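You operate a simulated robot arm through the tools that you are given. There is no shell and no other tool. Be economical: measure what you need, move in short steps, check, and stop when the job is done.

The job below is to be done with a simulated robot arm. You get a single attempt, and the scene is never put back.

TASK
Open the bench drawer, take the teal ice pack from the inside of the bench drawer and leave it on the steel top by the green tank and shut the drawer again. Take the purple sponge and put it on the top deck of the blue trolley. Put the short yellow chrysanthemum on the top deck of the blue trolley away on the top of the long teal table. Put two of the short vases from the grey mat on the top of the pale wood bench. Put the tall vase that says "2" from the top of the pale wood bench on the top of the long teal table and the tall vase labelled "3" on the top deck of the blue trolley. The order is free. Set down upright: short vase, tall vase.

The check looks at the end state, three seconds after you hand in, the way a careful person would. Anything else that was tipped, shoved, dropped, spilled or broken makes it a failure.

THE ROBOT
A 7-joint arm with a two-finger gripper on a trunk, on a base that drives. Base frame: it is fixed to the floor where the robot stands at the start and does not move with it; the origin is under the middle of the robot, x ahead of it, y to its left, z up; the surface under the hand at the start is at about z = 0.8. Units: m, degrees, N and s.
With the tool pointing down near the work surface it reaches from about 0.1 to 0.74 m from the robot's upright axis, wherever it stands. Its first joint turns from -166.0 to 166.0 degrees. Places, roughly: bench drawer [0.6, -0.2, 0.7]; purple sponge (7x5x5 cm) [0.1, -0.4, 0.9]; short vase [-5.5, 1, 1]; short yellow chrysanthemum (7x7x20 cm) [0.9, 1, 0.9]; steel top by the green tank [-1, 3.7, 0.9]; tall vase [-2, 3.75, 1]; teal ice pack (11x4x9 cm) [0.5, -0.3, 0.7]; top deck of the blue trolley [1.1, 1.2, 0.7]; top of the long teal table [-4.9, 4.9, 0.9]; top of the pale wood bench [-2.8, 4.2, 0.9]. Payload 2.45 kg.
The TCP is the grasp point between the finger pads, 0.027 m short of the fingertips. In the tool frame z runs along the fingers and y along their closing line. The gripper opens to 0.08 m. The gripper's body begins 0.054 m behind the TCP.
Orientation is that of the tool frame in the base frame, as a unit quaternion [w, x, y, z]. With the fingers straight down and closing along the base's y, the tool's x points along the base's -x, its y along +y and its z along -z.

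THE INTERFACE
- The arm moves only by the tool drive_tool. Its argument "series" is a list that holds one entry, the list of rows, each a list of 7 numbers: the shift along the tool's x, y, z in m, then the turn, a rotation vector about the tool's x, y, z in degrees, then the finger opening in m, from 0 to 0.08. In form: [[[x, y, z, wx, wy, wz, gripper], ...]]. A call has 1 to 10 rows; each row shifts and turns the commanded pose from where the row before left it, along the tool's axes as they then stand. Rows are played at 5 a second. More than 0.05 m and 8.6 degrees between two rows, or a gripper value outside its range, and nothing of the call is played. A pose out of reach is approached as far as the arm can. The call stops where the force on the tool passes 40 N (or 10 N more than at its start, if that is more) or the arm is blocked; 0.2 s more then pass. The fingers move at their own pace (about 0.153 m/s each) and stop on an object; they squeeze with about 30 N. The grip force told is the motor's: it shows also when the fingers shut on nothing. Time passes only in rows, and 0.2 s behind the last, so rows that do not move let the fingers close. It gives the time, the measured TCP pose, the force on the tool (base axes), the opening and the grip force at its end, in the units of the frame above (readings bear some noise), with the torque about the TCP (base axes, N m) and any sound that the robot's microphone picked up.
- Cameras (640 x 400 px; columns grow to the right, rows downward): "scene" is now at [0.0103, 0.0917, 1.7846]; the picture's right is [-0.83, -0.56, 0.00], its down [-0.49, 0.72, -0.49] and it looks along [0.28, -0.41, -0.87] (base axes); focal length 250 px, centre (320, 200). "wrist" rides on the gripper at [0.063, 0.013, -0.079] in the tool frame; the picture's right is [-0.19, 0.98, 0.00], its down [-0.72, -0.14, -0.68] and it looks along [-0.67, -0.13, 0.73] (tool axes); focal length 226 px, centre (320, 200). There is no depth. A picture from a camera that has moved, and an enlarged one, comes with that camera's place and axes in the base frame and with its lens. The place of the scene camera against the robot may be out by one fixed shift of up to 0.012 m in any direction.
- capture(camera): a new picture of that camera. The clock stands still meanwhile.
- move_column(by): slides the trunk up (or, below 0, down) by that many m; the arm and the scene camera ride with it, the base frame stays. It gives what a move gives, with no picture.
- base_move(legs): drives the robot by 1 to 6 legs, each [ahead, turn to the left] in m and degrees, along the robot's own axes; the way and the turn of a leg run together, so that a leg with both is an arc; at most 1.5 m and 180 degrees a leg. The arm and the cameras ride along, it lands a little off, and it stops where it bumps. It gives what a move gives.
- aim_head(pan, tilt): turns the head with the scene camera to pan (to the left, within 120 degrees either way) and tilt (down, from -29 to 69), counted from straight ahead of the robot. It gives what a move gives.
- zoom(camera, box): a new picture of the part [left, top, right, bottom] of that camera's present view, enlarged. The clock stands still meanwhile.
- close_job(): hands the job in; it is judged then, once.

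Go step by step. Nothing tells you exact positions but the pictures and the camera data: compare them with the known pose of the tool, close in by small moves and look again before you grip or let go. The budget is 483 turns and 216 pictures, counting those below and the enlarged ones. Unless the task says otherwise, let go and move clear before handing in, and close with one line.

The tools are called as a command line: name --argument value ..., lists and objects as JSON in quotes. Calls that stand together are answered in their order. drive_tool: Moves the arm, as the interface text tells. Its arguments: {"type":"object","properties":{"series":{"type":"array","items":{"type":"array","items":{"type":"array","items":{"type":"number"}}}}},"required":["series"]} The other tools are called the same way: move_column (by) slides the trunk up or down; base_move (legs) drives the base; aim_head (pan, tilt) turns the head that bears the scene camera; capture (camera) takes a picture; zoom (camera, box) takes an enlarged picture of a part of a camera's view; close_job () hands the job in.

At the start:

```text
time: 0.0
ee_pos: [0.5109, -0.2996, 1.1698]
ee_rot: [0.0, 0.0, 1.0, 0.0]
ft_force: [0.4, 0.4, 1.1]
wrist_torque: [0.02, -0.01, -0.01]
width: 0.0797
grasp_force: 0.0
trunk travel left (down, up): [-0.425, 0.115]
robot x, y, heading: [-0.0017, 0.0013, -0.0]
head pan, tilt: [-56.0, 60.5]
```

scene: 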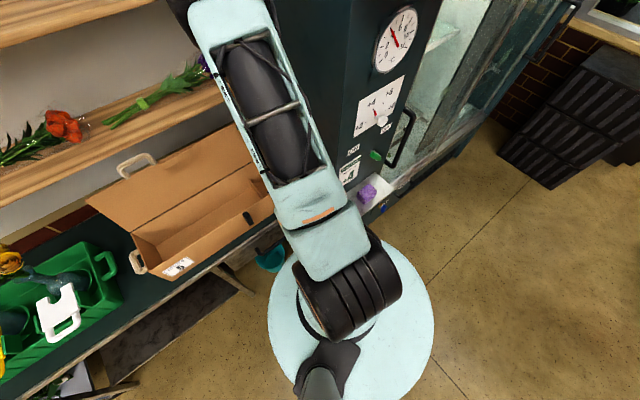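
wrist: 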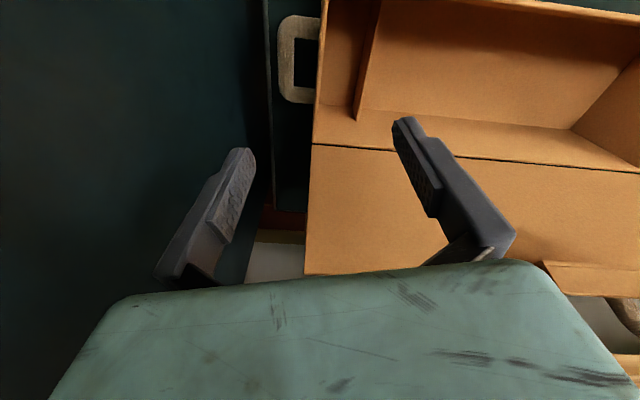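

I see the bench with a cardboard box ahead and a purple sponge on a ledge to the right. I'll look around first to find the drawer, sponge and trolley.

aim_head --pan 0 --tilt 50

capture --camera "scene"

aim_head --pan 50 --tilt 40

capture --camera "scene"

aim_head --pan 110 --tilt 20

capture --camera "scene"

aim_head --pan -80 --tilt 50

capture --camera "scene"

```text
time: 1.2
ee_pos: [0.5114, -0.2985, 1.1709]
ee_rot: [0.0, 0.001, 1.0, -0.001]
ft_force: [0.3, -0.5, 0.9]
wrist_torque: [0.02, -0.01, 0.0]
width: 0.0799
grasp_force: 0.0
trunk travel left (down, up): [-0.425, 0.115]
robot x, y, heading: [-0.0015, -0.0004, 0.1]
head pan, tilt: [0.0, 50.0]
```

```text
213 pictures are left
camera scene: at [0.0504, 0.1464, 1.7978], right [0.0, -1.0, 0.0], down [-0.77, 0.0, -0.64], along [0.64, 0.0, -0.77], focal length 250 px, centre (320, 200)
```

scene: 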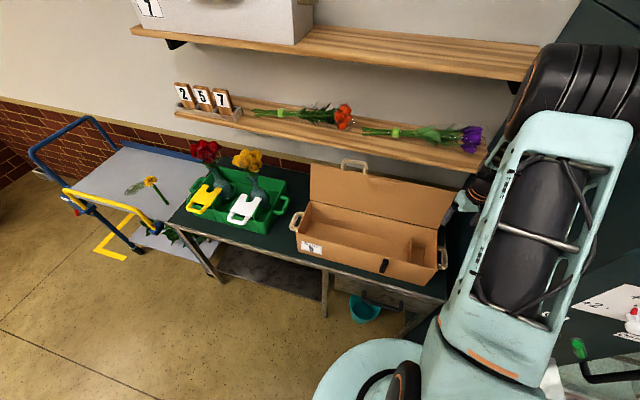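

```text
time: 2.4
ee_pos: [0.5104, -0.2987, 1.1703]
ee_rot: [-0.001, 0.0, 1.0, 0.0]
ft_force: [-0.2, 0.0, -0.5]
wrist_torque: [0.0, -0.01, 0.0]
width: 0.0799
grasp_force: 0.1
trunk travel left (down, up): [-0.425, 0.115]
robot x, y, heading: [0.0023, -0.0033, -0.0]
head pan, tilt: [50.0, 40.0]
```

```text
212 pictures are left
camera scene: at [0.0281, 0.2115, 1.812], right [0.77, -0.64, 0.0], down [-0.41, -0.49, -0.77], along [0.49, 0.59, -0.64], focal length 250 px, centre (320, 200)
```

scene: 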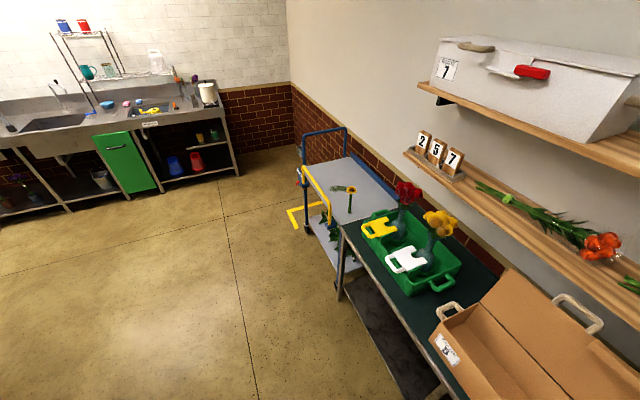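

```text
time: 3.7
ee_pos: [0.5099, -0.2987, 1.1696]
ee_rot: [0.0, 0.0, 1.0, 0.001]
ft_force: [-0.5, -0.1, 0.3]
wrist_torque: [0.01, 0.0, 0.0]
width: 0.0802
grasp_force: 0.1
trunk travel left (down, up): [-0.425, 0.115]
robot x, y, heading: [-0.0021, -0.0017, 0.1]
head pan, tilt: [110.0, 20.0]
```

```text
211 pictures are left
camera scene: at [-0.0584, 0.234, 1.8434], right [0.94, 0.34, 0.0], down [0.12, -0.32, -0.94], along [-0.32, 0.88, -0.34], focal length 250 px, centre (320, 200)
```

scene: 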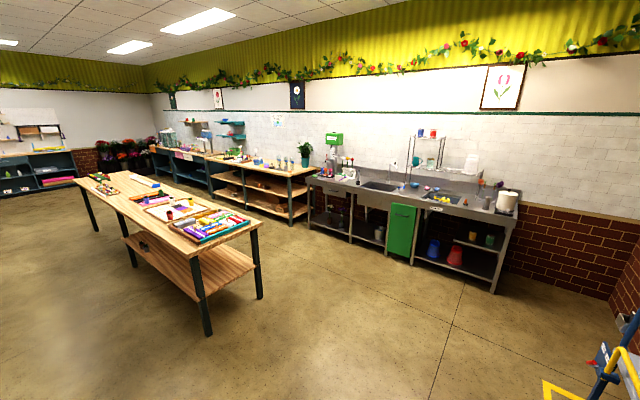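

```text
time: 6.5
ee_pos: [0.5113, -0.2981, 1.1707]
ee_rot: [0.0, 0.0, 1.0, -0.001]
ft_force: [0.4, -0.1, 0.2]
wrist_torque: [-0.01, 0.01, -0.01]
width: 0.08
grasp_force: 0.1
trunk travel left (down, up): [-0.425, 0.115]
robot x, y, heading: [0.001, -0.0, 0.2]
head pan, tilt: [-80.0, 50.0]
```

```text
210 pictures are left
camera scene: at [-0.0132, 0.0706, 1.7978], right [-0.98, -0.17, 0.0], down [-0.13, 0.75, -0.64], along [0.11, -0.63, -0.77], focal length 250 px, centre (320, 200)
```

scene: 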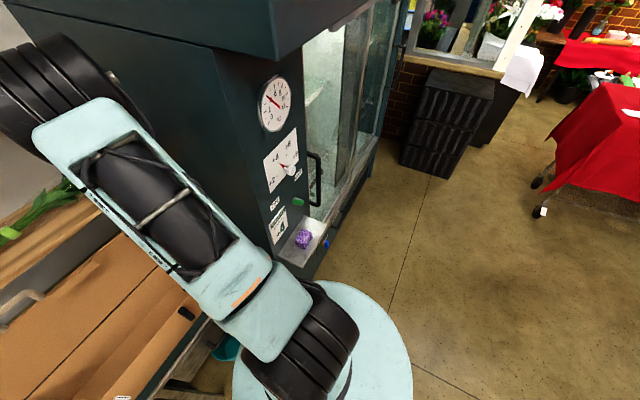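

The drawer sits under the right end of the bench, its front at about x=0.47, with the arm in the way. I'll pull the arm back and lower it so the wrist camera can see the drawer front.

drive_tool --series '[[[0.05, 0.01, 0, 0, 0, 0, 0.08], [0.05, 0.01, 0, 0, 0, 0, 0.08], [0.05, 0.01, 0, 0, 0, 0, 0.08], [0.05, 0.01, 0, 0, 0, 0, 0.08], [0.05, 0.01, 0, 0, 0, 0, 0.08], [0.03, 0.01, 0.03, 0, 0, 0, 0.08], [0, 0, 0.05, 0, 0, 0, 0.08], [0, 0, 0.05, 0, 0, 0, 0.08], [0, 0, 0.05, 0, 0, 0, 0.08]]]'

capture --camera "wrist"

aim_head --pan -15 --tilt 65

capture --camera "scene"

```text
refused: row 1 steps farther than a row can; nothing moved
```

```text
209 pictures are left
camera wrist: at [0.4473, -0.2835, 1.2501], right [0.19, 0.98, 0.0], down [0.72, -0.14, 0.68], along [0.67, -0.13, -0.73], focal length 226 px, centre (320, 200)
```

wrist: 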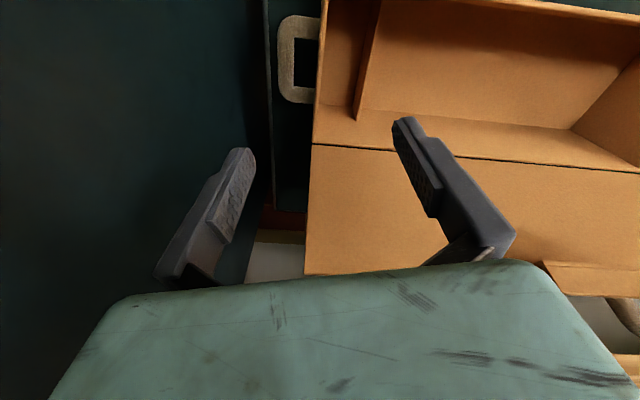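

```text
time: 7.9
ee_pos: [0.5117, -0.2982, 1.1696]
ee_rot: [0.0, 0.0, 1.0, 0.0]
ft_force: [-0.1, -0.1, 0.3]
wrist_torque: [-0.01, 0.02, 0.0]
width: 0.0801
grasp_force: 0.0
trunk travel left (down, up): [-0.425, 0.115]
robot x, y, heading: [0.002, -0.0025, -0.1]
head pan, tilt: [-15.0, 65.0]
```

```text
208 pictures are left
camera scene: at [0.032, 0.1307, 1.7797], right [-0.26, -0.97, 0.0], down [-0.88, 0.24, -0.42], along [0.41, -0.11, -0.91], focal length 250 px, centre (320, 200)
```

scene: 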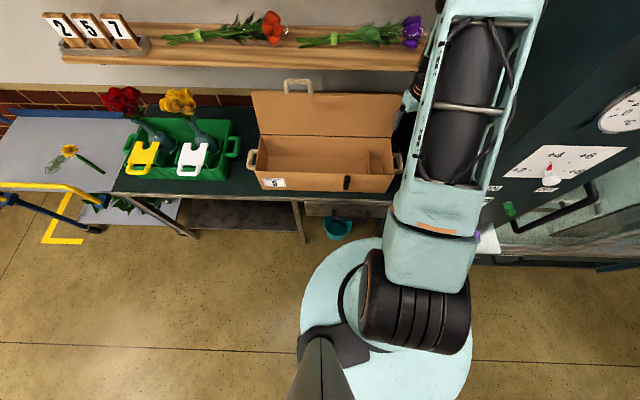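

The combined step was slightly too long; I'll repeat it with shorter ones.

drive_tool --series '[[[0.048, 0.01, 0, 0, 0, 0, 0.08], [0.048, 0.01, 0, 0, 0, 0, 0.08], [0.048, 0.01, 0, 0, 0, 0, 0.08], [0.048, 0.01, 0, 0, 0, 0, 0.08], [0.048, 0.01, 0, 0, 0, 0, 0.08], [0.03, 0.01, 0.03, 0, 0, 0, 0.08], [0, 0, 0.05, 0, 0, 0, 0.08], [0, 0, 0.05, 0, 0, 0, 0.08], [0, 0, 0.05, 0, 0, 0, 0.08]]]'

capture --camera "wrist"

capture --camera "scene"

```text
time: 9.9
ee_pos: [0.2405, -0.2401, 0.9893]
ee_rot: [0.0, 0.001, 1.0, -0.001]
ft_force: [0.2, 0.2, -0.3]
wrist_torque: [0.05, 0.02, 0.0]
width: 0.08
grasp_force: 0.1
trunk travel left (down, up): [-0.425, 0.115]
robot x, y, heading: [-0.0017, -0.0018, -0.1]
head pan, tilt: [-15.0, 65.0]
```

```text
207 pictures are left
camera wrist: at [0.178, -0.2239, 1.0694], right [0.19, 0.98, 0.0], down [0.72, -0.14, 0.68], along [0.67, -0.13, -0.73], focal length 226 px, centre (320, 200)
```

wrist: 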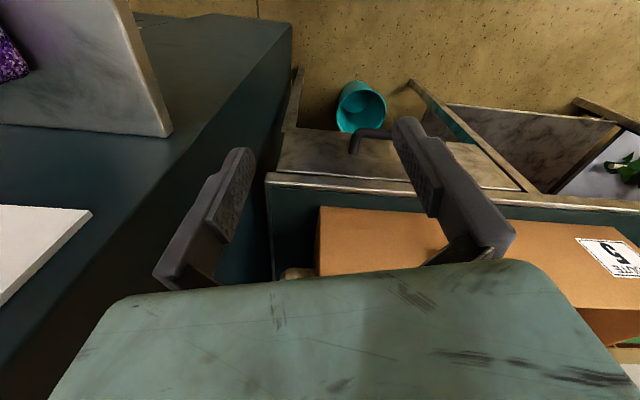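

```text
206 pictures are left
camera scene: at [0.0329, 0.13, 1.7797], right [-0.26, -0.97, 0.0], down [-0.88, 0.24, -0.42], along [0.41, -0.11, -0.91], focal length 250 px, centre (320, 200)
```

scene: 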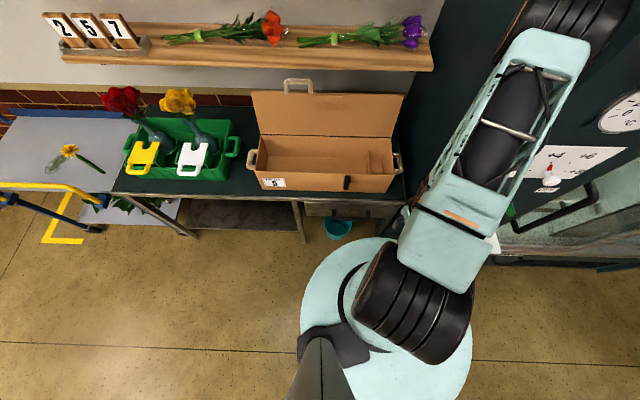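

I can see the drawer front with a bar handle, partly behind the finger. I'll enlarge it in both views.

zoom --camera "wrist" --box '[260, 70, 540, 245]'

zoom --camera "scene" --box '[280, 170, 440, 270]'

```text
2.29 times, centred on (400, 158) of wrist
camera zoom: at [0.178, -0.2239, 1.0694], right [0.19, 0.98, 0.0], down [0.72, -0.14, 0.68], along [0.67, -0.13, -0.73], focal length 517 px, centre (137, 297)
```

zoom: 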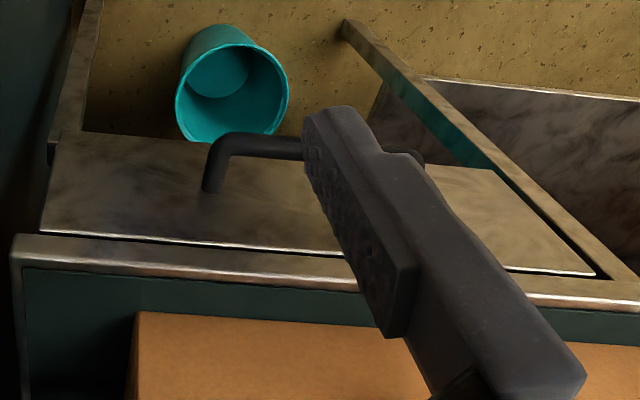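

```text
4.00 times, centred on (360, 220) of scene
camera zoom: at [0.0329, 0.13, 1.7797], right [-0.26, -0.97, 0.0], down [-0.88, 0.24, -0.42], along [0.41, -0.11, -0.91], focal length 1001 px, centre (160, 120)
```

zoom: 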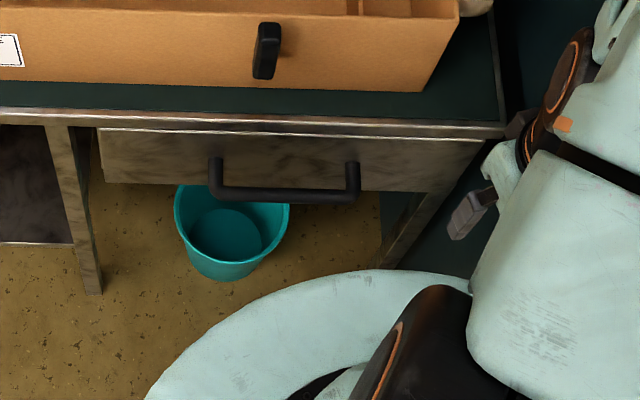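

The handle is a horizontal bar, ends near (0.38,-0.20,0.675) and (0.42,-0.04,0.675); the bench is turned about 16.5° from my y axis. I'll back the robot up for room, then orient the tool across the bar.

base_move --legs '[[-0.25, 0]]'

drive_tool --series '[[[0, 0, 0, 0, 0, -8.2, 0.08], [0, 0, 0, 0, 0, -8.2, 0.08], [0, 0, 0, 0, 0, -8.2, 0.08], [0, 0, 0, 0, 0, -8.2, 0.08], [0, 0, 0, 0, 0, -8.2, 0.08], [0, 0, 0, 0, 0, -8.2, 0.08], [0, 0, 0, 0, 0, -8.2, 0.08], [0, 0, 0, 0, 0, -8.2, 0.08], [0, 0, 0, 0, 0, -8.2, 0.08]]]'

drive_tool --series '[[[0, 0, 0, 8, 0, 0, 0.08], [0, 0, 0, 8, 0, 0, 0.08], [0, 0, 0, 8, 0, 0, 0.08], [0, 0, 0, 8, 0, 0, 0.08], [0, 0, 0, 8, 0, 0, 0.08], [0, 0, 0, 0, 0, 0, 0.08]]]'

capture --camera "scene"

capture --camera "wrist"

```text
time: 11.7
ee_pos: [-0.0113, -0.239, 0.9903]
ee_rot: [0.0, 0.001, 1.0, 0.0]
ft_force: [0.3, 0.6, 0.7]
wrist_torque: [0.0, -0.04, -0.02]
width: 0.0801
grasp_force: 0.0
trunk travel left (down, up): [-0.425, 0.115]
robot x, y, heading: [-0.2532, 0.0018, 0.1]
head pan, tilt: [-15.0, 65.0]
```

```text
time: 13.7
ee_pos: [-0.0107, -0.2389, 0.9893]
ee_rot: [0.0, -0.602, 0.799, 0.001]
ft_force: [-0.5, 0.1, 0.1]
wrist_torque: [0.02, 0.02, -0.03]
width: 0.0801
grasp_force: 0.0
trunk travel left (down, up): [-0.425, 0.115]
robot x, y, heading: [-0.2464, 0.0016, 0.1]
head pan, tilt: [-15.0, 65.0]
```

```text
time: 15.1
ee_pos: [-0.0104, -0.237, 0.9911]
ee_rot: [0.205, -0.564, 0.751, -0.275]
ft_force: [-0.1, -0.3, -0.7]
wrist_torque: [0.03, -0.02, -0.01]
width: 0.0799
grasp_force: 0.0
trunk travel left (down, up): [-0.425, 0.115]
robot x, y, heading: [-0.2492, -0.0017, 0.0]
head pan, tilt: [-15.0, 65.0]
```

```text
203 pictures are left
camera scene: at [-0.2196, 0.131, 1.7797], right [-0.26, -0.97, 0.0], down [-0.88, 0.23, -0.42], along [0.41, -0.11, -0.91], focal length 250 px, centre (320, 200)
```

scene: 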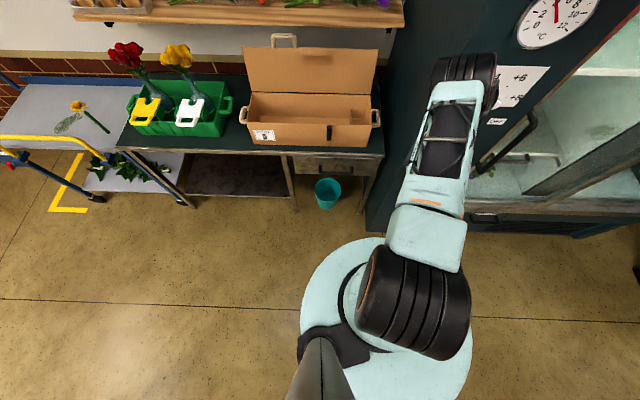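

```text
202 pictures are left
camera wrist: at [-0.0864, -0.2797, 1.0437], right [-0.67, 0.39, -0.63], down [-0.12, 0.78, 0.61], along [0.74, 0.48, -0.48], focal length 226 px, centre (320, 200)
```

wrist: 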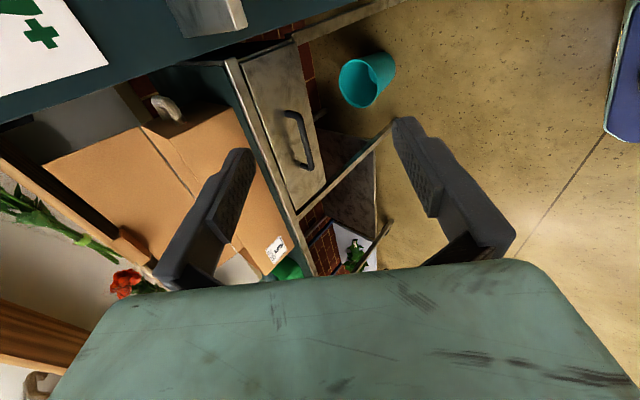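

The robot has moved back and the handle projects where I expected. I'll refine its position with enlarged views.

zoom --camera "wrist" --box '[230, 80, 390, 180]'

zoom --camera "scene" --box '[260, 130, 420, 230]'

```text
4.00 times, centred on (310, 130) of wrist
camera zoom: at [-0.0864, -0.2797, 1.0437], right [-0.67, 0.39, -0.63], down [-0.12, 0.78, 0.61], along [0.74, 0.48, -0.48], focal length 904 px, centre (360, 480)
```

zoom: 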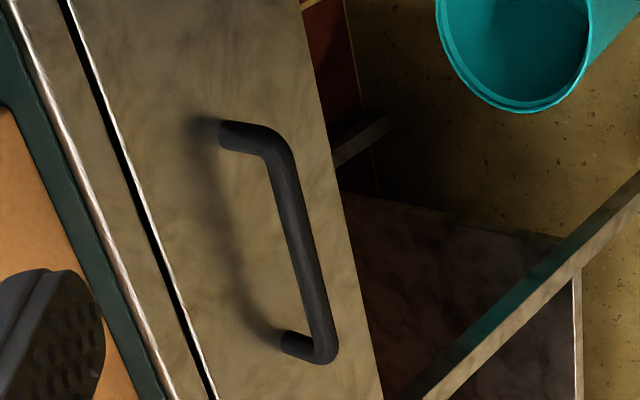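

```text
4.00 times, centred on (340, 180) of scene
camera zoom: at [-0.2196, 0.131, 1.7797], right [-0.26, -0.97, 0.0], down [-0.88, 0.23, -0.42], along [0.41, -0.11, -0.91], focal length 1001 px, centre (240, 280)
```

zoom: 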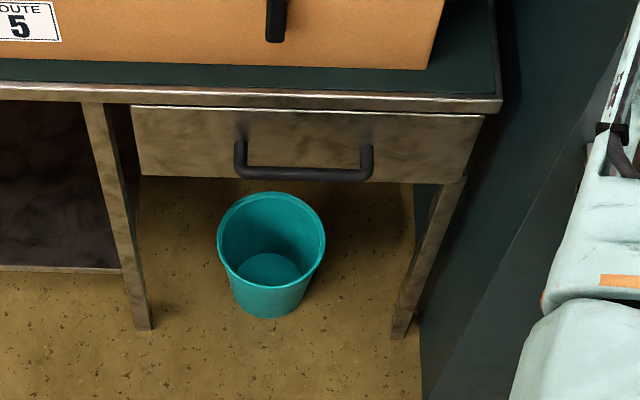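

The handle centre is near (0.405,-0.12,0.68), standing off about 4 cm. I'll tilt the gripper to 56° forward and go to a point 10 cm short of it.

drive_tool --series '[[[0, 0, 0, 8, 0, 0, 0.05], [0, 0, 0, 8, 0, 0, 0.05], [-0.0229, 0.0053, 0.0365, 0, 0, 0, 0.05], [-0.0229, 0.0053, 0.0365, 0, 0, 0, 0.05], [-0.0229, 0.0053, 0.0365, 0, 0, 0, 0.05], [-0.0229, 0.0053, 0.0365, 0, 0, 0, 0.05], [-0.0229, 0.0053, 0.0365, 0, 0, 0, 0.05], [-0.0229, 0.0053, 0.0365, 0, 0, 0, 0.05], [-0.0229, 0.0053, 0.0365, 0, 0, 0, 0.05], [-0.0229, 0.0053, 0.0365, 0, 0, 0, 0.05]]]'

drive_tool --series '[[[-0.0229, 0.0053, 0.0365, 0, 0, 0, 0.045], [-0.0229, 0.0053, 0.0365, 0, 0, 0, 0.045], [0, 0, 0, 0, 0, 0, 0.045]]]'

capture --camera "wrist"

zoom --camera "scene" --box '[260, 130, 420, 230]'

```text
time: 17.3
ee_pos: [0.2497, -0.1231, 0.7919]
ee_rot: [0.282, -0.53, 0.707, -0.375]
ft_force: [0.4, 0.2, 0.2]
wrist_torque: [0.0, -0.01, -0.04]
width: 0.0499
grasp_force: 0.0
trunk travel left (down, up): [-0.425, 0.115]
robot x, y, heading: [-0.2494, 0.0011, -0.1]
head pan, tilt: [-15.0, 65.0]
```

```text
time: 18.1
ee_pos: [0.3148, -0.0948, 0.7414]
ee_rot: [0.281, -0.53, 0.706, -0.375]
ft_force: [-0.1, -0.3, -1.3]
wrist_torque: [0.02, 0.0, -0.02]
width: 0.0452
grasp_force: 0.0
trunk travel left (down, up): [-0.425, 0.115]
robot x, y, heading: [-0.2546, -0.0006, 0.0]
head pan, tilt: [-15.0, 65.0]
```

```text
199 pictures are left
camera wrist: at [0.2279, -0.1328, 0.7769], right [-0.47, 0.34, -0.81], down [-0.27, 0.83, 0.5], along [0.84, 0.45, -0.3], focal length 226 px, centre (320, 200)
```

wrist: 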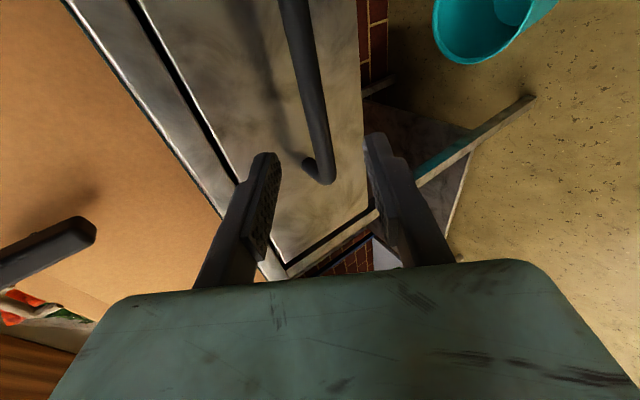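

```text
4.00 times, centred on (340, 180) of scene
camera zoom: at [-0.2198, 0.1306, 1.7797], right [-0.26, -0.97, 0.0], down [-0.88, 0.23, -0.42], along [0.41, -0.11, -0.91], focal length 1001 px, centre (240, 280)
```

zoom: 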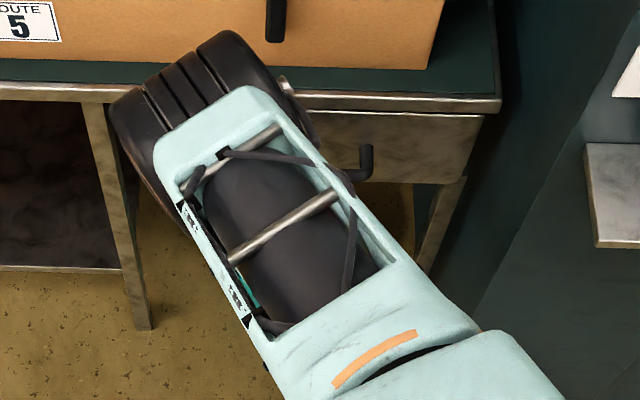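

The bar lies between the fingers, about 7 mm off centre. I'll correct and move closer.

drive_tool --series '[[[0, -0.006, 0.03, 0, 0, 0, 0.045], [0, 0, 0.03, 0, 0, 0, 0.045], [0, 0, 0, 0, 0, 0, 0.045]]]'

capture --camera "wrist"

```text
time: 18.9
ee_pos: [0.3656, -0.109, 0.7136]
ee_rot: [0.282, -0.53, 0.706, -0.375]
ft_force: [-0.7, 0.0, -0.4]
wrist_torque: [-0.04, -0.01, -0.02]
width: 0.045
grasp_force: 0.1
trunk travel left (down, up): [-0.425, 0.115]
robot x, y, heading: [-0.2514, 0.0031, -0.0]
head pan, tilt: [-15.0, 65.0]
```

```text
197 pictures are left
camera wrist: at [0.2786, -0.1476, 0.7482], right [-0.47, 0.34, -0.81], down [-0.27, 0.83, 0.5], along [0.84, 0.45, -0.3], focal length 226 px, centre (320, 200)
```

wrist: 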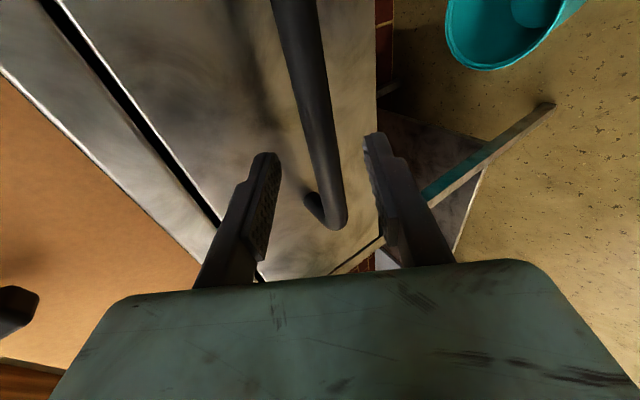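

The bar is now centred between the fingers. I'll advance and close on it.

drive_tool --series '[[[0, 0, 0.02, 0, 0, 0, 0.045], [0, 0, 0.02, 0, 0, 0, 0.045], [0, 0, 0, 0, 0, 0, 0.045], [0, 0, 0, 0, 0, 0, 0.0], [0, 0, 0, 0, 0, 0, 0.0], [0, 0, 0, 0, 0, 0, 0.0]]]'

capture --camera "wrist"

```text
time: 20.3
ee_pos: [0.3893, -0.1165, 0.6971]
ee_rot: [0.279, -0.531, 0.707, -0.373]
ft_force: [-5.8, 2.8, -21.5]
wrist_torque: [0.13, 0.29, -0.06]
width: 0.0178
grasp_force: 43.4
out of reach, approached as far as the arm can: row 2
trunk travel left (down, up): [-0.425, 0.115]
robot x, y, heading: [-0.253, 0.0006, 0.0]
head pan, tilt: [-15.0, 65.0]
```

```text
196 pictures are left
camera wrist: at [0.3025, -0.1547, 0.7317], right [-0.48, 0.34, -0.81], down [-0.26, 0.82, 0.5], along [0.84, 0.45, -0.3], focal length 226 px, centre (320, 200)
```

wrist: 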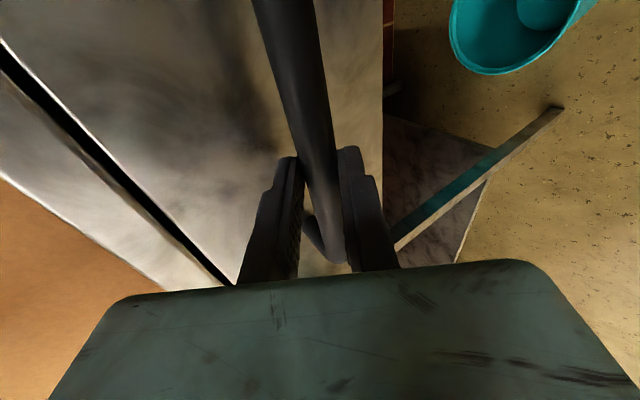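

The bar is gripped at 18 mm width. I'll pull the drawer gently along its outward direction.

drive_tool --series '[[[0, 0.0084, -0.0124, 0, 0, 0, 0.0], [0, 0.0084, -0.0124, 0, 0, 0, 0.0], [0, 0.0168, -0.0249, 0, 0, 0, 0.0], [0, 0.0168, -0.0249, 0, 0, 0, 0.0]]]'

capture --camera "wrist"

```text
time: 21.3
ee_pos: [0.3047, -0.0906, 0.6964]
ee_rot: [0.28, -0.533, 0.706, -0.374]
ft_force: [-1.2, 5.7, -31.9]
wrist_torque: [-0.28, 0.37, -0.52]
width: 0.0177
grasp_force: 43.5
trunk travel left (down, up): [-0.425, 0.115]
robot x, y, heading: [-0.2507, 0.002, 0.0]
head pan, tilt: [-15.0, 65.0]
```

```text
195 pictures are left
camera wrist: at [0.2185, -0.1293, 0.7317], right [-0.48, 0.34, -0.81], down [-0.26, 0.82, 0.5], along [0.84, 0.45, -0.3], focal length 226 px, centre (320, 200)
```

wrist: 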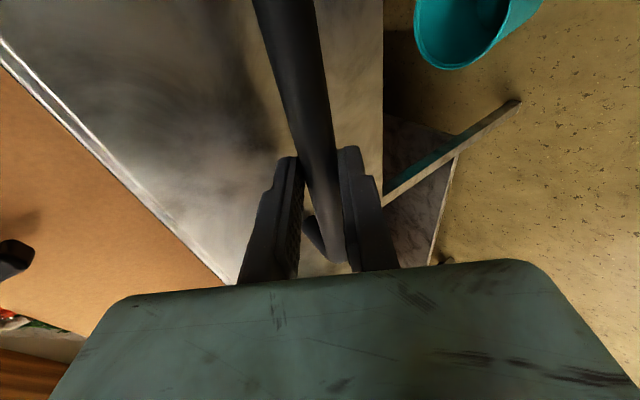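

The drawer slid 9 cm. There's some downward load, so I'll ease up a few mm and keep pulling.

drive_tool --series '[[[0, -0.0041, -0.0028, 0, 0, 0, 0.0], [0, 0.0168, -0.0249, 0, 0, 0, 0.0], [0, 0.0168, -0.0249, 0, 0, 0, 0.0], [0, 0.0168, -0.0249, 0, 0, 0, 0.0], [0, 0.0168, -0.0249, 0, 0, 0, 0.0]]]'

capture --camera "scene"

```text
time: 21.6
ee_pos: [0.3017, -0.0907, 0.6963]
ee_rot: [0.28, -0.532, 0.707, -0.372]
ft_force: [0.3, 3.5, -18.0]
wrist_torque: [-0.02, -0.04, -0.29]
width: 0.0175
grasp_force: 43.0
trunk travel left (down, up): [-0.425, 0.115]
robot x, y, heading: [-0.2528, 0.0006, -0.2]
head pan, tilt: [-15.0, 65.0]
stopped in row 1: the force on the tool passed its limit at 46 N (the readings are from after the stop); the commanded pose is now the measured one
```

```text
194 pictures are left
camera scene: at [-0.2191, 0.1313, 1.7798], right [-0.26, -0.97, 0.0], down [-0.88, 0.23, -0.42], along [0.41, -0.11, -0.91], focal length 250 px, centre (320, 200)
```

scene: 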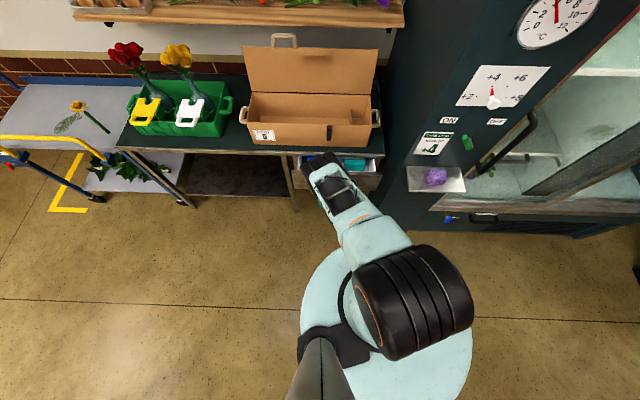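

Lifting increased the load, so I should ease down instead; the teal pack is already visible. I'll continue with small steps.

drive_tool --series '[[[0, 0.0025, 0.0017, 0, 0, 0, 0.0], [0, 0.0112, -0.0166, 0, 0, 0, 0.0], [0, 0.0112, -0.0166, 0, 0, 0, 0.0], [0, 0.0112, -0.0166, 0, 0, 0, 0.0]]]'

```text
time: 22.6
ee_pos: [0.2453, -0.073, 0.6978]
ee_rot: [0.281, -0.532, 0.706, -0.374]
ft_force: [0.5, 12.2, 9.8]
wrist_torque: [-0.02, -0.16, 0.01]
width: 0.0175
grasp_force: 43.1
trunk travel left (down, up): [-0.425, 0.115]
robot x, y, heading: [-0.2519, -0.0012, 0.1]
head pan, tilt: [-15.0, 65.0]
```

Moving freely; 15 cm open. I'll pull a bit more.

drive_tool --series '[[[-0.001, 0.0112, -0.0166, 0, 0, 0, 0.0], [-0.001, 0.0112, -0.0166, 0, 0, 0, 0.0], [0, 0.0112, -0.0166, 0, 0, 0, 0.0], [0, 0.0112, -0.0166, 0, 0, 0, 0.0]]]'

capture --camera "scene"

```text
time: 23.6
ee_pos: [0.1696, -0.0494, 0.6973]
ee_rot: [0.281, -0.532, 0.707, -0.373]
ft_force: [2.2, 4.9, 16.5]
wrist_torque: [0.66, -0.34, 0.32]
width: 0.0176
grasp_force: 43.1
trunk travel left (down, up): [-0.425, 0.115]
robot x, y, heading: [-0.2532, 0.0007, 0.0]
head pan, tilt: [-15.0, 65.0]
```

```text
193 pictures are left
camera scene: at [-0.2205, 0.1311, 1.7797], right [-0.26, -0.97, 0.0], down [-0.88, 0.23, -0.42], along [0.41, -0.11, -0.91], focal length 250 px, centre (320, 200)
```

scene: 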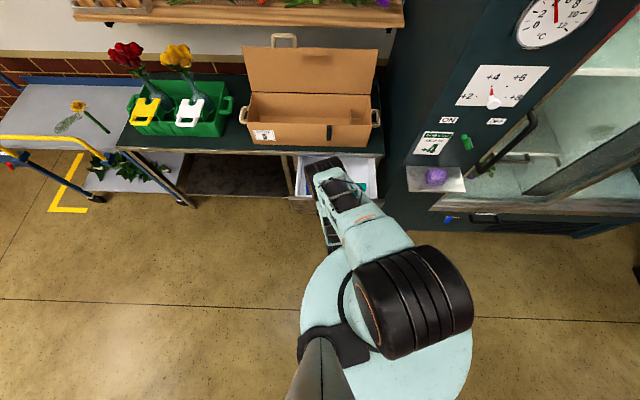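

The drawer is open about 23 cm. I'll release the handle, retreat up and look inside.

drive_tool --series '[[[0, 0, 0, 0, 0, 0, 0.05], [0, 0, 0, 0, 0, 0, 0.05], [0, 0, -0.02, 0, 0, 0, 0.05], [0, 0, -0.03, 0, 0, 0, 0.05], [0, 0, -0.04, 0, 0, 0, 0.05], [0, -0.025, -0.035, 0, 0, 0, 0.08], [0, -0.025, -0.035, 0, 0, 0, 0.08], [0, -0.035, -0.0235, 0, 0, 0, 0.08], [0, -0.035, -0.0235, 0, 0, 0, 0.08], [0, -0.035, -0.0235, 0, 0, 0, 0.08]]]'

capture --camera "scene"

capture --camera "wrist"

```text
time: 25.5
ee_pos: [0.1284, 0.0141, 0.8701]
ee_rot: [0.357, -0.499, 0.696, -0.374]
ft_force: [0.3, -0.3, 0.2]
wrist_torque: [-0.03, 0.01, 0.02]
width: 0.08
grasp_force: 0.1
trunk travel left (down, up): [-0.425, 0.115]
robot x, y, heading: [-0.2499, -0.0006, 0.0]
head pan, tilt: [-15.0, 65.0]
stopped in row 9: the arm was blocked; the commanded pose is now the measured one
```

```text
192 pictures are left
camera scene: at [-0.2197, 0.1305, 1.7797], right [-0.26, -0.97, 0.0], down [-0.88, 0.23, -0.42], along [0.41, -0.11, -0.91], focal length 250 px, centre (320, 200)
```

scene: 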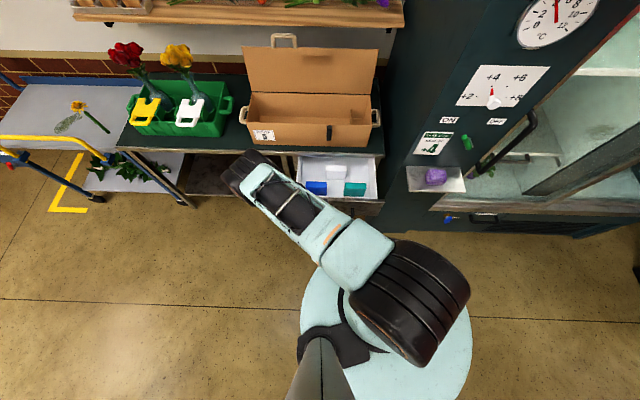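

```text
191 pictures are left
camera wrist: at [0.0392, -0.0284, 0.8889], right [-0.37, 0.4, -0.84], down [-0.35, 0.77, 0.53], along [0.86, 0.49, -0.14], focal length 226 px, centre (320, 200)
```

wrist: 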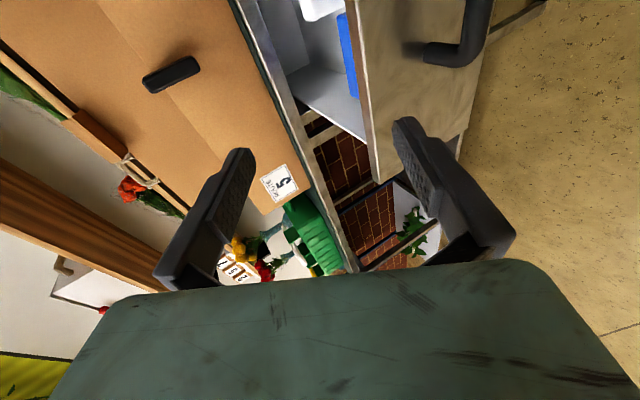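

The drawer shows three packs: blue, white and teal. Zooming in to locate the teal one.

zoom --camera "scene" --box '[280, 135, 400, 210]'

```text
5.33 times, centred on (340, 172) of scene
camera zoom: at [-0.2197, 0.1305, 1.7797], right [-0.26, -0.97, 0.0], down [-0.88, 0.23, -0.42], along [0.41, -0.11, -0.91], focal length 1334 px, centre (213, 347)
```

zoom: 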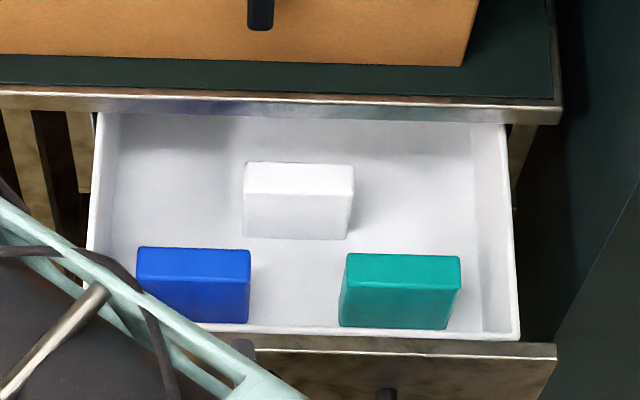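

The teal pack stands upright, top near (0.29,-0.18,0.71), its thin side along the drawer's pull direction. I'll straighten the tool to point down and move above it.

drive_tool --series '[[[0, 0, -0.005, -7.74, 0.91, -0.3, 0.08], [0, 0, 0, -7.74, 0.91, -0.3, 0.08], [0, 0, 0, -7.74, 0.91, -0.3, 0.08], [0, 0, 0, -7.74, 0.91, -0.3, 0.08], [0, 0, 0, -7.74, 0.91, -0.3, 0.08], [0, 0, 0, -7.74, 0.91, -0.3, 0.08], [0, 0, 0, -7.74, 0.91, -0.3, 0.08], [0, 0, 0, -7.74, 0.91, -0.3, 0.08]]]'

drive_tool --series '[[[0.025, -0.0322, -0.006, 0, 0, 0, 0.08], [0.025, -0.0322, -0.006, 0, 0, 0, 0.08], [0.025, -0.0322, -0.006, 0, 0, 0, 0.08], [0.025, -0.0322, -0.006, 0, 0, 0, 0.08], [0.025, -0.0322, -0.006, 0, 0, 0, 0.08], [0, 0, 0, 0, 0, 0, 0.08]]]'

capture --camera "wrist"

capture --camera "scene"

```text
time: 27.3
ee_pos: [0.1254, 0.0144, 0.8737]
ee_rot: [-0.002, -0.601, 0.8, 0.001]
ft_force: [0.4, -0.4, 0.3]
wrist_torque: [-0.01, 0.0, 0.0]
width: 0.0801
grasp_force: 0.0
trunk travel left (down, up): [-0.425, 0.115]
robot x, y, heading: [-0.2509, -0.0015, 0.4]
head pan, tilt: [-15.0, 65.0]
```

```text
time: 28.7
ee_pos: [0.2472, -0.1495, 0.9032]
ee_rot: [-0.001, -0.601, 0.799, -0.002]
ft_force: [0.3, 0.3, 0.0]
wrist_torque: [-0.02, 0.02, -0.06]
width: 0.0802
grasp_force: 0.1
trunk travel left (down, up): [-0.425, 0.115]
robot x, y, heading: [-0.2483, -0.0034, 0.1]
head pan, tilt: [-15.0, 65.0]
```

```text
189 pictures are left
camera wrist: at [0.2169, -0.2041, 0.9837], right [-0.89, 0.46, 0.0], down [0.34, 0.65, 0.68], along [0.31, 0.6, -0.73], focal length 226 px, centre (320, 200)
```

wrist: 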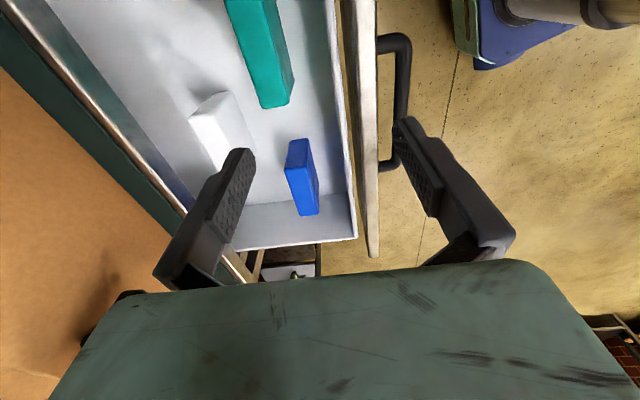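

```text
188 pictures are left
camera scene: at [-0.2196, 0.1314, 1.7796], right [-0.26, -0.97, 0.0], down [-0.88, 0.23, -0.42], along [0.41, -0.11, -0.91], focal length 250 px, centre (320, 200)
```

scene: 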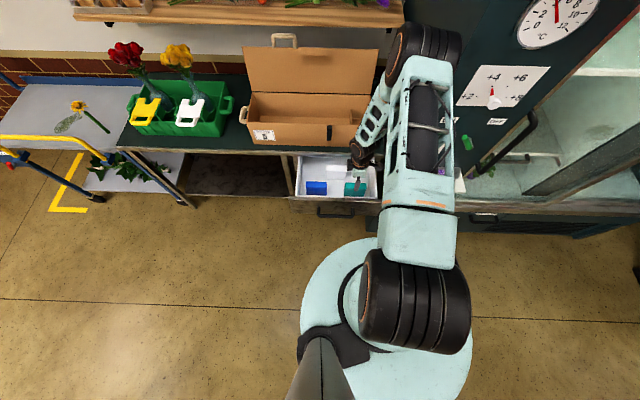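

Enlarging the wrist view of the teal pack for triangulation.

zoom --camera "wrist" --box '[180, 0, 372, 120]'

```text
3.33 times, centred on (276, 60) of wrist
camera zoom: at [0.2169, -0.2041, 0.9837], right [-0.89, 0.46, 0.0], down [0.34, 0.65, 0.68], along [0.31, 0.6, -0.73], focal length 754 px, centre (467, 667)
```

zoom: 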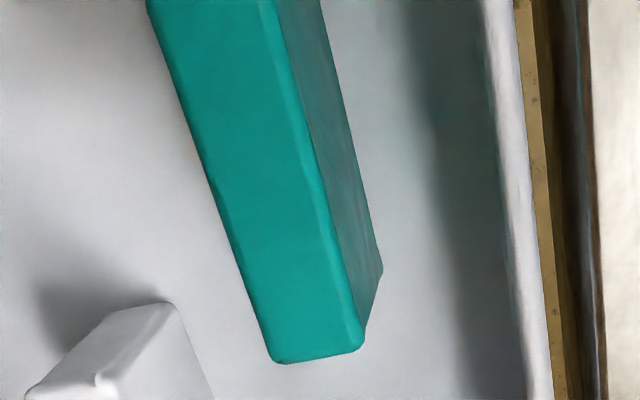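

The pack's top centre is at about (0.298,-0.19,0.697). I'll go above it and check before descending.

drive_tool --series '[[[0.012, -0.03, 0, 0, 0, 0, 0.08], [0.0122, -0.0304, 0, 0, 0, 0, 0.08], [0, 0, 0.04, 0, 0, 0, 0.08], [0, 0, 0.04, 0, 0, 0, 0.08], [0, 0, 0.04, 0, 0, 0, 0.08], [0, 0, 0, 0, 0, 0, 0.08]]]'

capture --camera "wrist"

```text
time: 30.1
ee_pos: [0.2986, -0.1894, 0.7835]
ee_rot: [-0.001, -0.601, 0.799, -0.001]
ft_force: [0.3, -0.3, 0.2]
wrist_torque: [0.02, -0.03, -0.02]
width: 0.0802
grasp_force: 0.0
trunk travel left (down, up): [-0.425, 0.115]
robot x, y, heading: [-0.2524, 0.0017, 0.3]
head pan, tilt: [-15.0, 65.0]
```

```text
186 pictures are left
camera wrist: at [0.2683, -0.2443, 0.8634], right [-0.89, 0.46, 0.0], down [0.34, 0.65, 0.68], along [0.31, 0.6, -0.73], focal length 226 px, centre (320, 200)
```

wrist: 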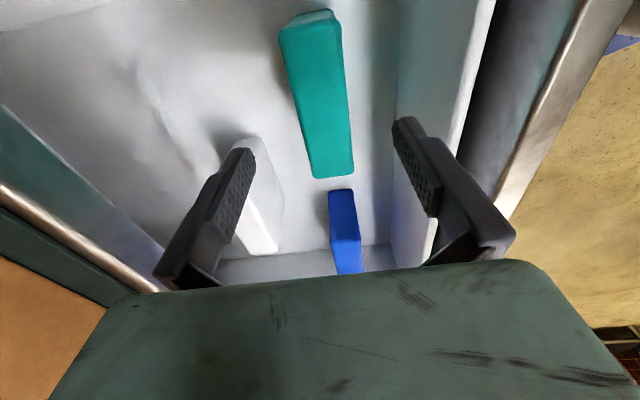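

Alignment is good. Descending and closing on the pack.

drive_tool --series '[[[0, 0, 0.04, 0, 0, 0, 0.07], [0, 0, 0.04, 0, 0, 0, 0.07], [0, 0, 0.04, 0, 0, 0, 0.07], [0, 0, 0, 0, 0, 0, 0.0], [0, 0, 0, 0, 0, 0, 0.0], [0, 0, 0, 0, 0, 0, 0.0]]]'

capture --camera "wrist"

```text
time: 31.5
ee_pos: [0.2966, -0.1908, 0.663]
ee_rot: [0.0, -0.601, 0.799, -0.001]
ft_force: [-0.5, 0.9, 0.1]
wrist_torque: [0.0, 0.01, 0.02]
width: 0.0355
grasp_force: 30.3
trunk travel left (down, up): [-0.425, 0.115]
robot x, y, heading: [-0.2531, 0.0028, 0.1]
head pan, tilt: [-15.0, 65.0]
```

```text
185 pictures are left
camera wrist: at [0.2674, -0.2445, 0.7432], right [-0.89, 0.46, 0.0], down [0.34, 0.65, 0.68], along [0.31, 0.6, -0.73], focal length 226 px, centre (320, 200)
```

wrist: 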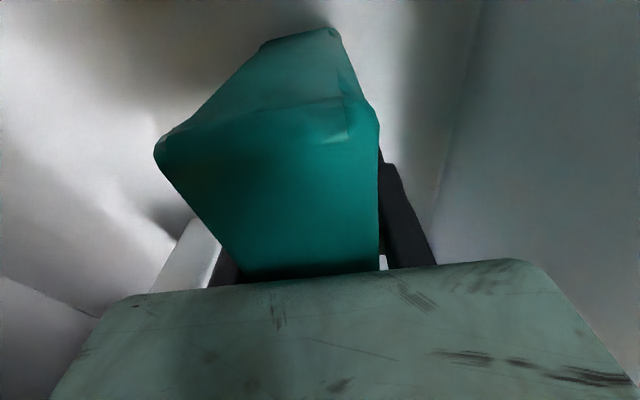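

The pack is held firmly. Lifting it straight up out of the drawer.

drive_tool --series '[[[0, 0, -0.04, 0, 0, 0, 0.0], [0, 0, -0.05, 0, 0, 0, 0.0], [0, 0, -0.05, 0, 0, 0, 0.0], [0, 0, -0.05, 0, 0, 0, 0.0], [0, 0, -0.05, 0, 0, 0, 0.0], [0, 0, -0.05, 0, 0, 0, 0.0], [0, 0.05, -0.0, 0, 0, 0, 0.0], [0, 0.05, -0.0, 0, 0, 0, 0.0], [0, 0.05, -0.0, 0, 0, 0, 0.0]]]'

aim_head --pan 0 --tilt 40

capture --camera "scene"

aim_head --pan 110 --tilt 30

capture --camera "scene"

```text
time: 33.5
ee_pos: [0.1514, -0.1481, 0.9527]
ee_rot: [-0.001, -0.601, 0.799, -0.001]
ft_force: [0.6, 1.1, -2.8]
wrist_torque: [-0.01, -0.03, 0.0]
width: 0.0354
grasp_force: 30.4
trunk travel left (down, up): [-0.425, 0.115]
robot x, y, heading: [-0.251, -0.0009, -0.0]
head pan, tilt: [-15.0, 65.0]
```

```text
time: 34.4
ee_pos: [0.1517, -0.1475, 0.9519]
ee_rot: [-0.001, -0.601, 0.799, 0.0]
ft_force: [1.4, -0.4, -2.7]
wrist_torque: [-0.01, 0.03, 0.03]
width: 0.0357
grasp_force: 30.3
trunk travel left (down, up): [-0.425, 0.115]
robot x, y, heading: [-0.2472, 0.0014, 0.2]
head pan, tilt: [0.0, 40.0]
```

```text
184 pictures are left
camera scene: at [-0.193, 0.1462, 1.8119], right [0.0, -1.0, 0.0], down [-0.64, 0.0, -0.77], along [0.77, 0.0, -0.64], focal length 250 px, centre (320, 200)
```

scene: 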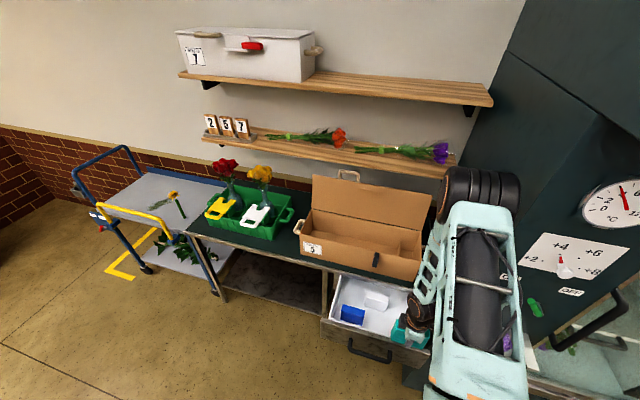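

```text
time: 36.3
ee_pos: [0.1526, -0.1484, 0.9514]
ee_rot: [-0.001, -0.601, 0.799, -0.001]
ft_force: [0.0, 0.9, -2.8]
wrist_torque: [-0.04, 0.03, 0.0]
width: 0.0356
grasp_force: 29.8
trunk travel left (down, up): [-0.425, 0.115]
robot x, y, heading: [-0.2518, 0.0022, -0.1]
head pan, tilt: [110.0, 30.0]
```

```text
183 pictures are left
camera scene: at [-0.3091, 0.2314, 1.8273], right [0.94, 0.34, 0.0], down [0.17, -0.47, -0.87], along [-0.3, 0.81, -0.5], focal length 250 px, centre (320, 200)
```

scene: 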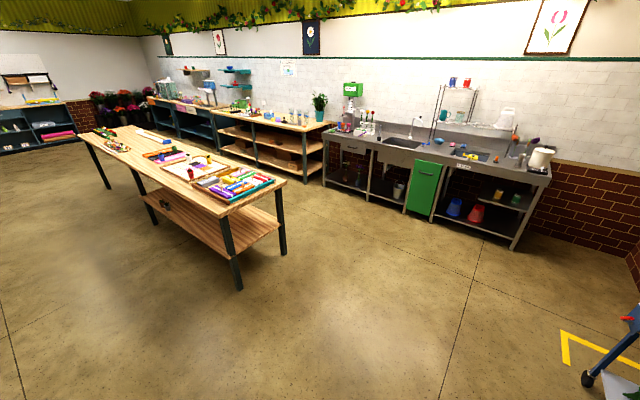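

The green tank is at the left end of the steel sink counter; the room is turned about 17°. The way past the wooden table end is clear, so I'll drive to about (-0.8, 2.3) and look again.

base_move --legs '[[0, 103], [1.2, 0], [1.1, -30]]'

aim_head --pan 0 --tilt 30

capture --camera "scene"

```text
time: 52.2
ee_pos: [-0.2687, 2.6068, 0.9514]
ee_rot: [0.0, 0.96, -0.279, 0.002]
ft_force: [-0.1, 0.8, -3.3]
wrist_torque: [0.02, 0.03, 0.01]
width: 0.0352
grasp_force: 30.3
trunk travel left (down, up): [-0.425, 0.115]
robot x, y, heading: [-0.5235, 2.2625, 74.1]
head pan, tilt: [110.0, 30.0]
```

```text
time: 54.0
ee_pos: [-0.2701, 2.6055, 0.9508]
ee_rot: [0.001, 0.96, -0.279, 0.002]
ft_force: [0.1, 0.8, -2.7]
wrist_torque: [-0.04, -0.04, 0.0]
width: 0.0356
grasp_force: 29.4
trunk travel left (down, up): [-0.425, 0.115]
robot x, y, heading: [-0.5223, 2.2601, 73.9]
head pan, tilt: [0.0, 30.0]
```

```text
182 pictures are left
camera scene: at [-0.6467, 2.3744, 1.8273], right [0.96, -0.28, 0.0], down [-0.14, -0.48, -0.87], along [0.24, 0.83, -0.5], focal length 250 px, centre (320, 200)
```

scene: 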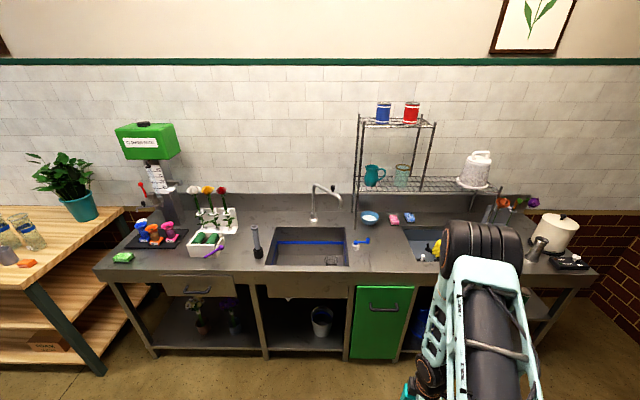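

The steel top left of the sink has a black mat, white tray and green sponge. I'll zoom to find a free spot.

zoom --camera "scene" --box '[80, 170, 288, 300]'

```text
3.08 times, centred on (184, 235) of scene
camera zoom: at [-0.6467, 2.3744, 1.8273], right [0.96, -0.28, 0.0], down [-0.14, -0.48, -0.87], along [0.24, 0.83, -0.5], focal length 770 px, centre (738, 92)
```

zoom: 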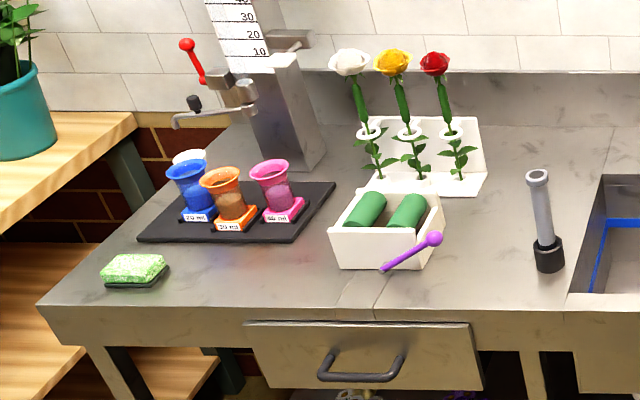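

There's a free 17 cm deep strip in front of the black mat, centred near (-1.19, 3.56, 0.9). I'll raise the trunk for clearance and drive in front of it.

move_column --by 0.11

base_move --legs '[[0, 62], [1.03, 0], [0, -62]]'

aim_head --pan 0 --tilt 50

capture --camera "scene"

```text
time: 55.5
ee_pos: [-0.2688, 2.6063, 1.0613]
ee_rot: [0.001, 0.96, -0.279, 0.002]
ft_force: [0.7, 0.1, -2.4]
wrist_torque: [0.01, -0.01, 0.02]
width: 0.0356
grasp_force: 29.5
trunk travel left (down, up): [-0.535, 0.005]
robot x, y, heading: [-0.5246, 2.2616, 73.9]
head pan, tilt: [0.0, 30.0]
```

```text
time: 66.3
ee_pos: [-0.9985, 3.319, 1.0613]
ee_rot: [0.001, 0.959, -0.282, 0.001]
ft_force: [0.0, 0.3, -2.9]
wrist_torque: [-0.01, 0.0, 0.01]
width: 0.0358
grasp_force: 29.8
trunk travel left (down, up): [-0.535, 0.005]
robot x, y, heading: [-1.2591, 2.9796, 73.2]
head pan, tilt: [0.0, 30.0]
```

```text
time: 67.2
ee_pos: [-1.0006, 3.3195, 1.0627]
ee_rot: [0.001, 0.959, -0.282, 0.002]
ft_force: [0.3, -0.1, -2.7]
wrist_torque: [-0.02, 0.0, 0.0]
width: 0.0356
grasp_force: 30.0
trunk travel left (down, up): [-0.535, 0.005]
robot x, y, heading: [-1.2552, 2.9767, 73.3]
head pan, tilt: [0.0, 50.0]
```

```text
180 pictures are left
camera scene: at [-1.3827, 3.078, 1.9078], right [0.96, -0.29, 0.0], down [-0.22, -0.73, -0.64], along [0.18, 0.62, -0.77], focal length 250 px, centre (320, 200)
```

scene: 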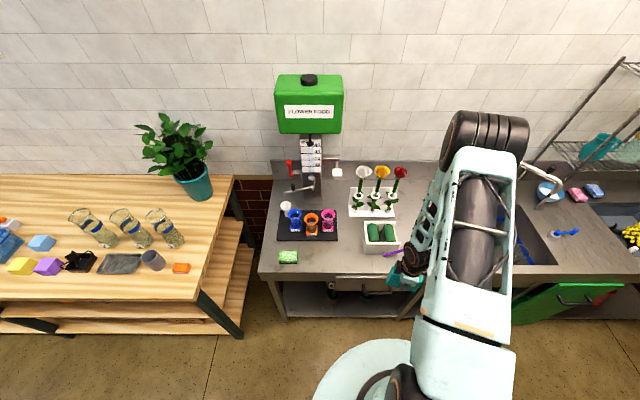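

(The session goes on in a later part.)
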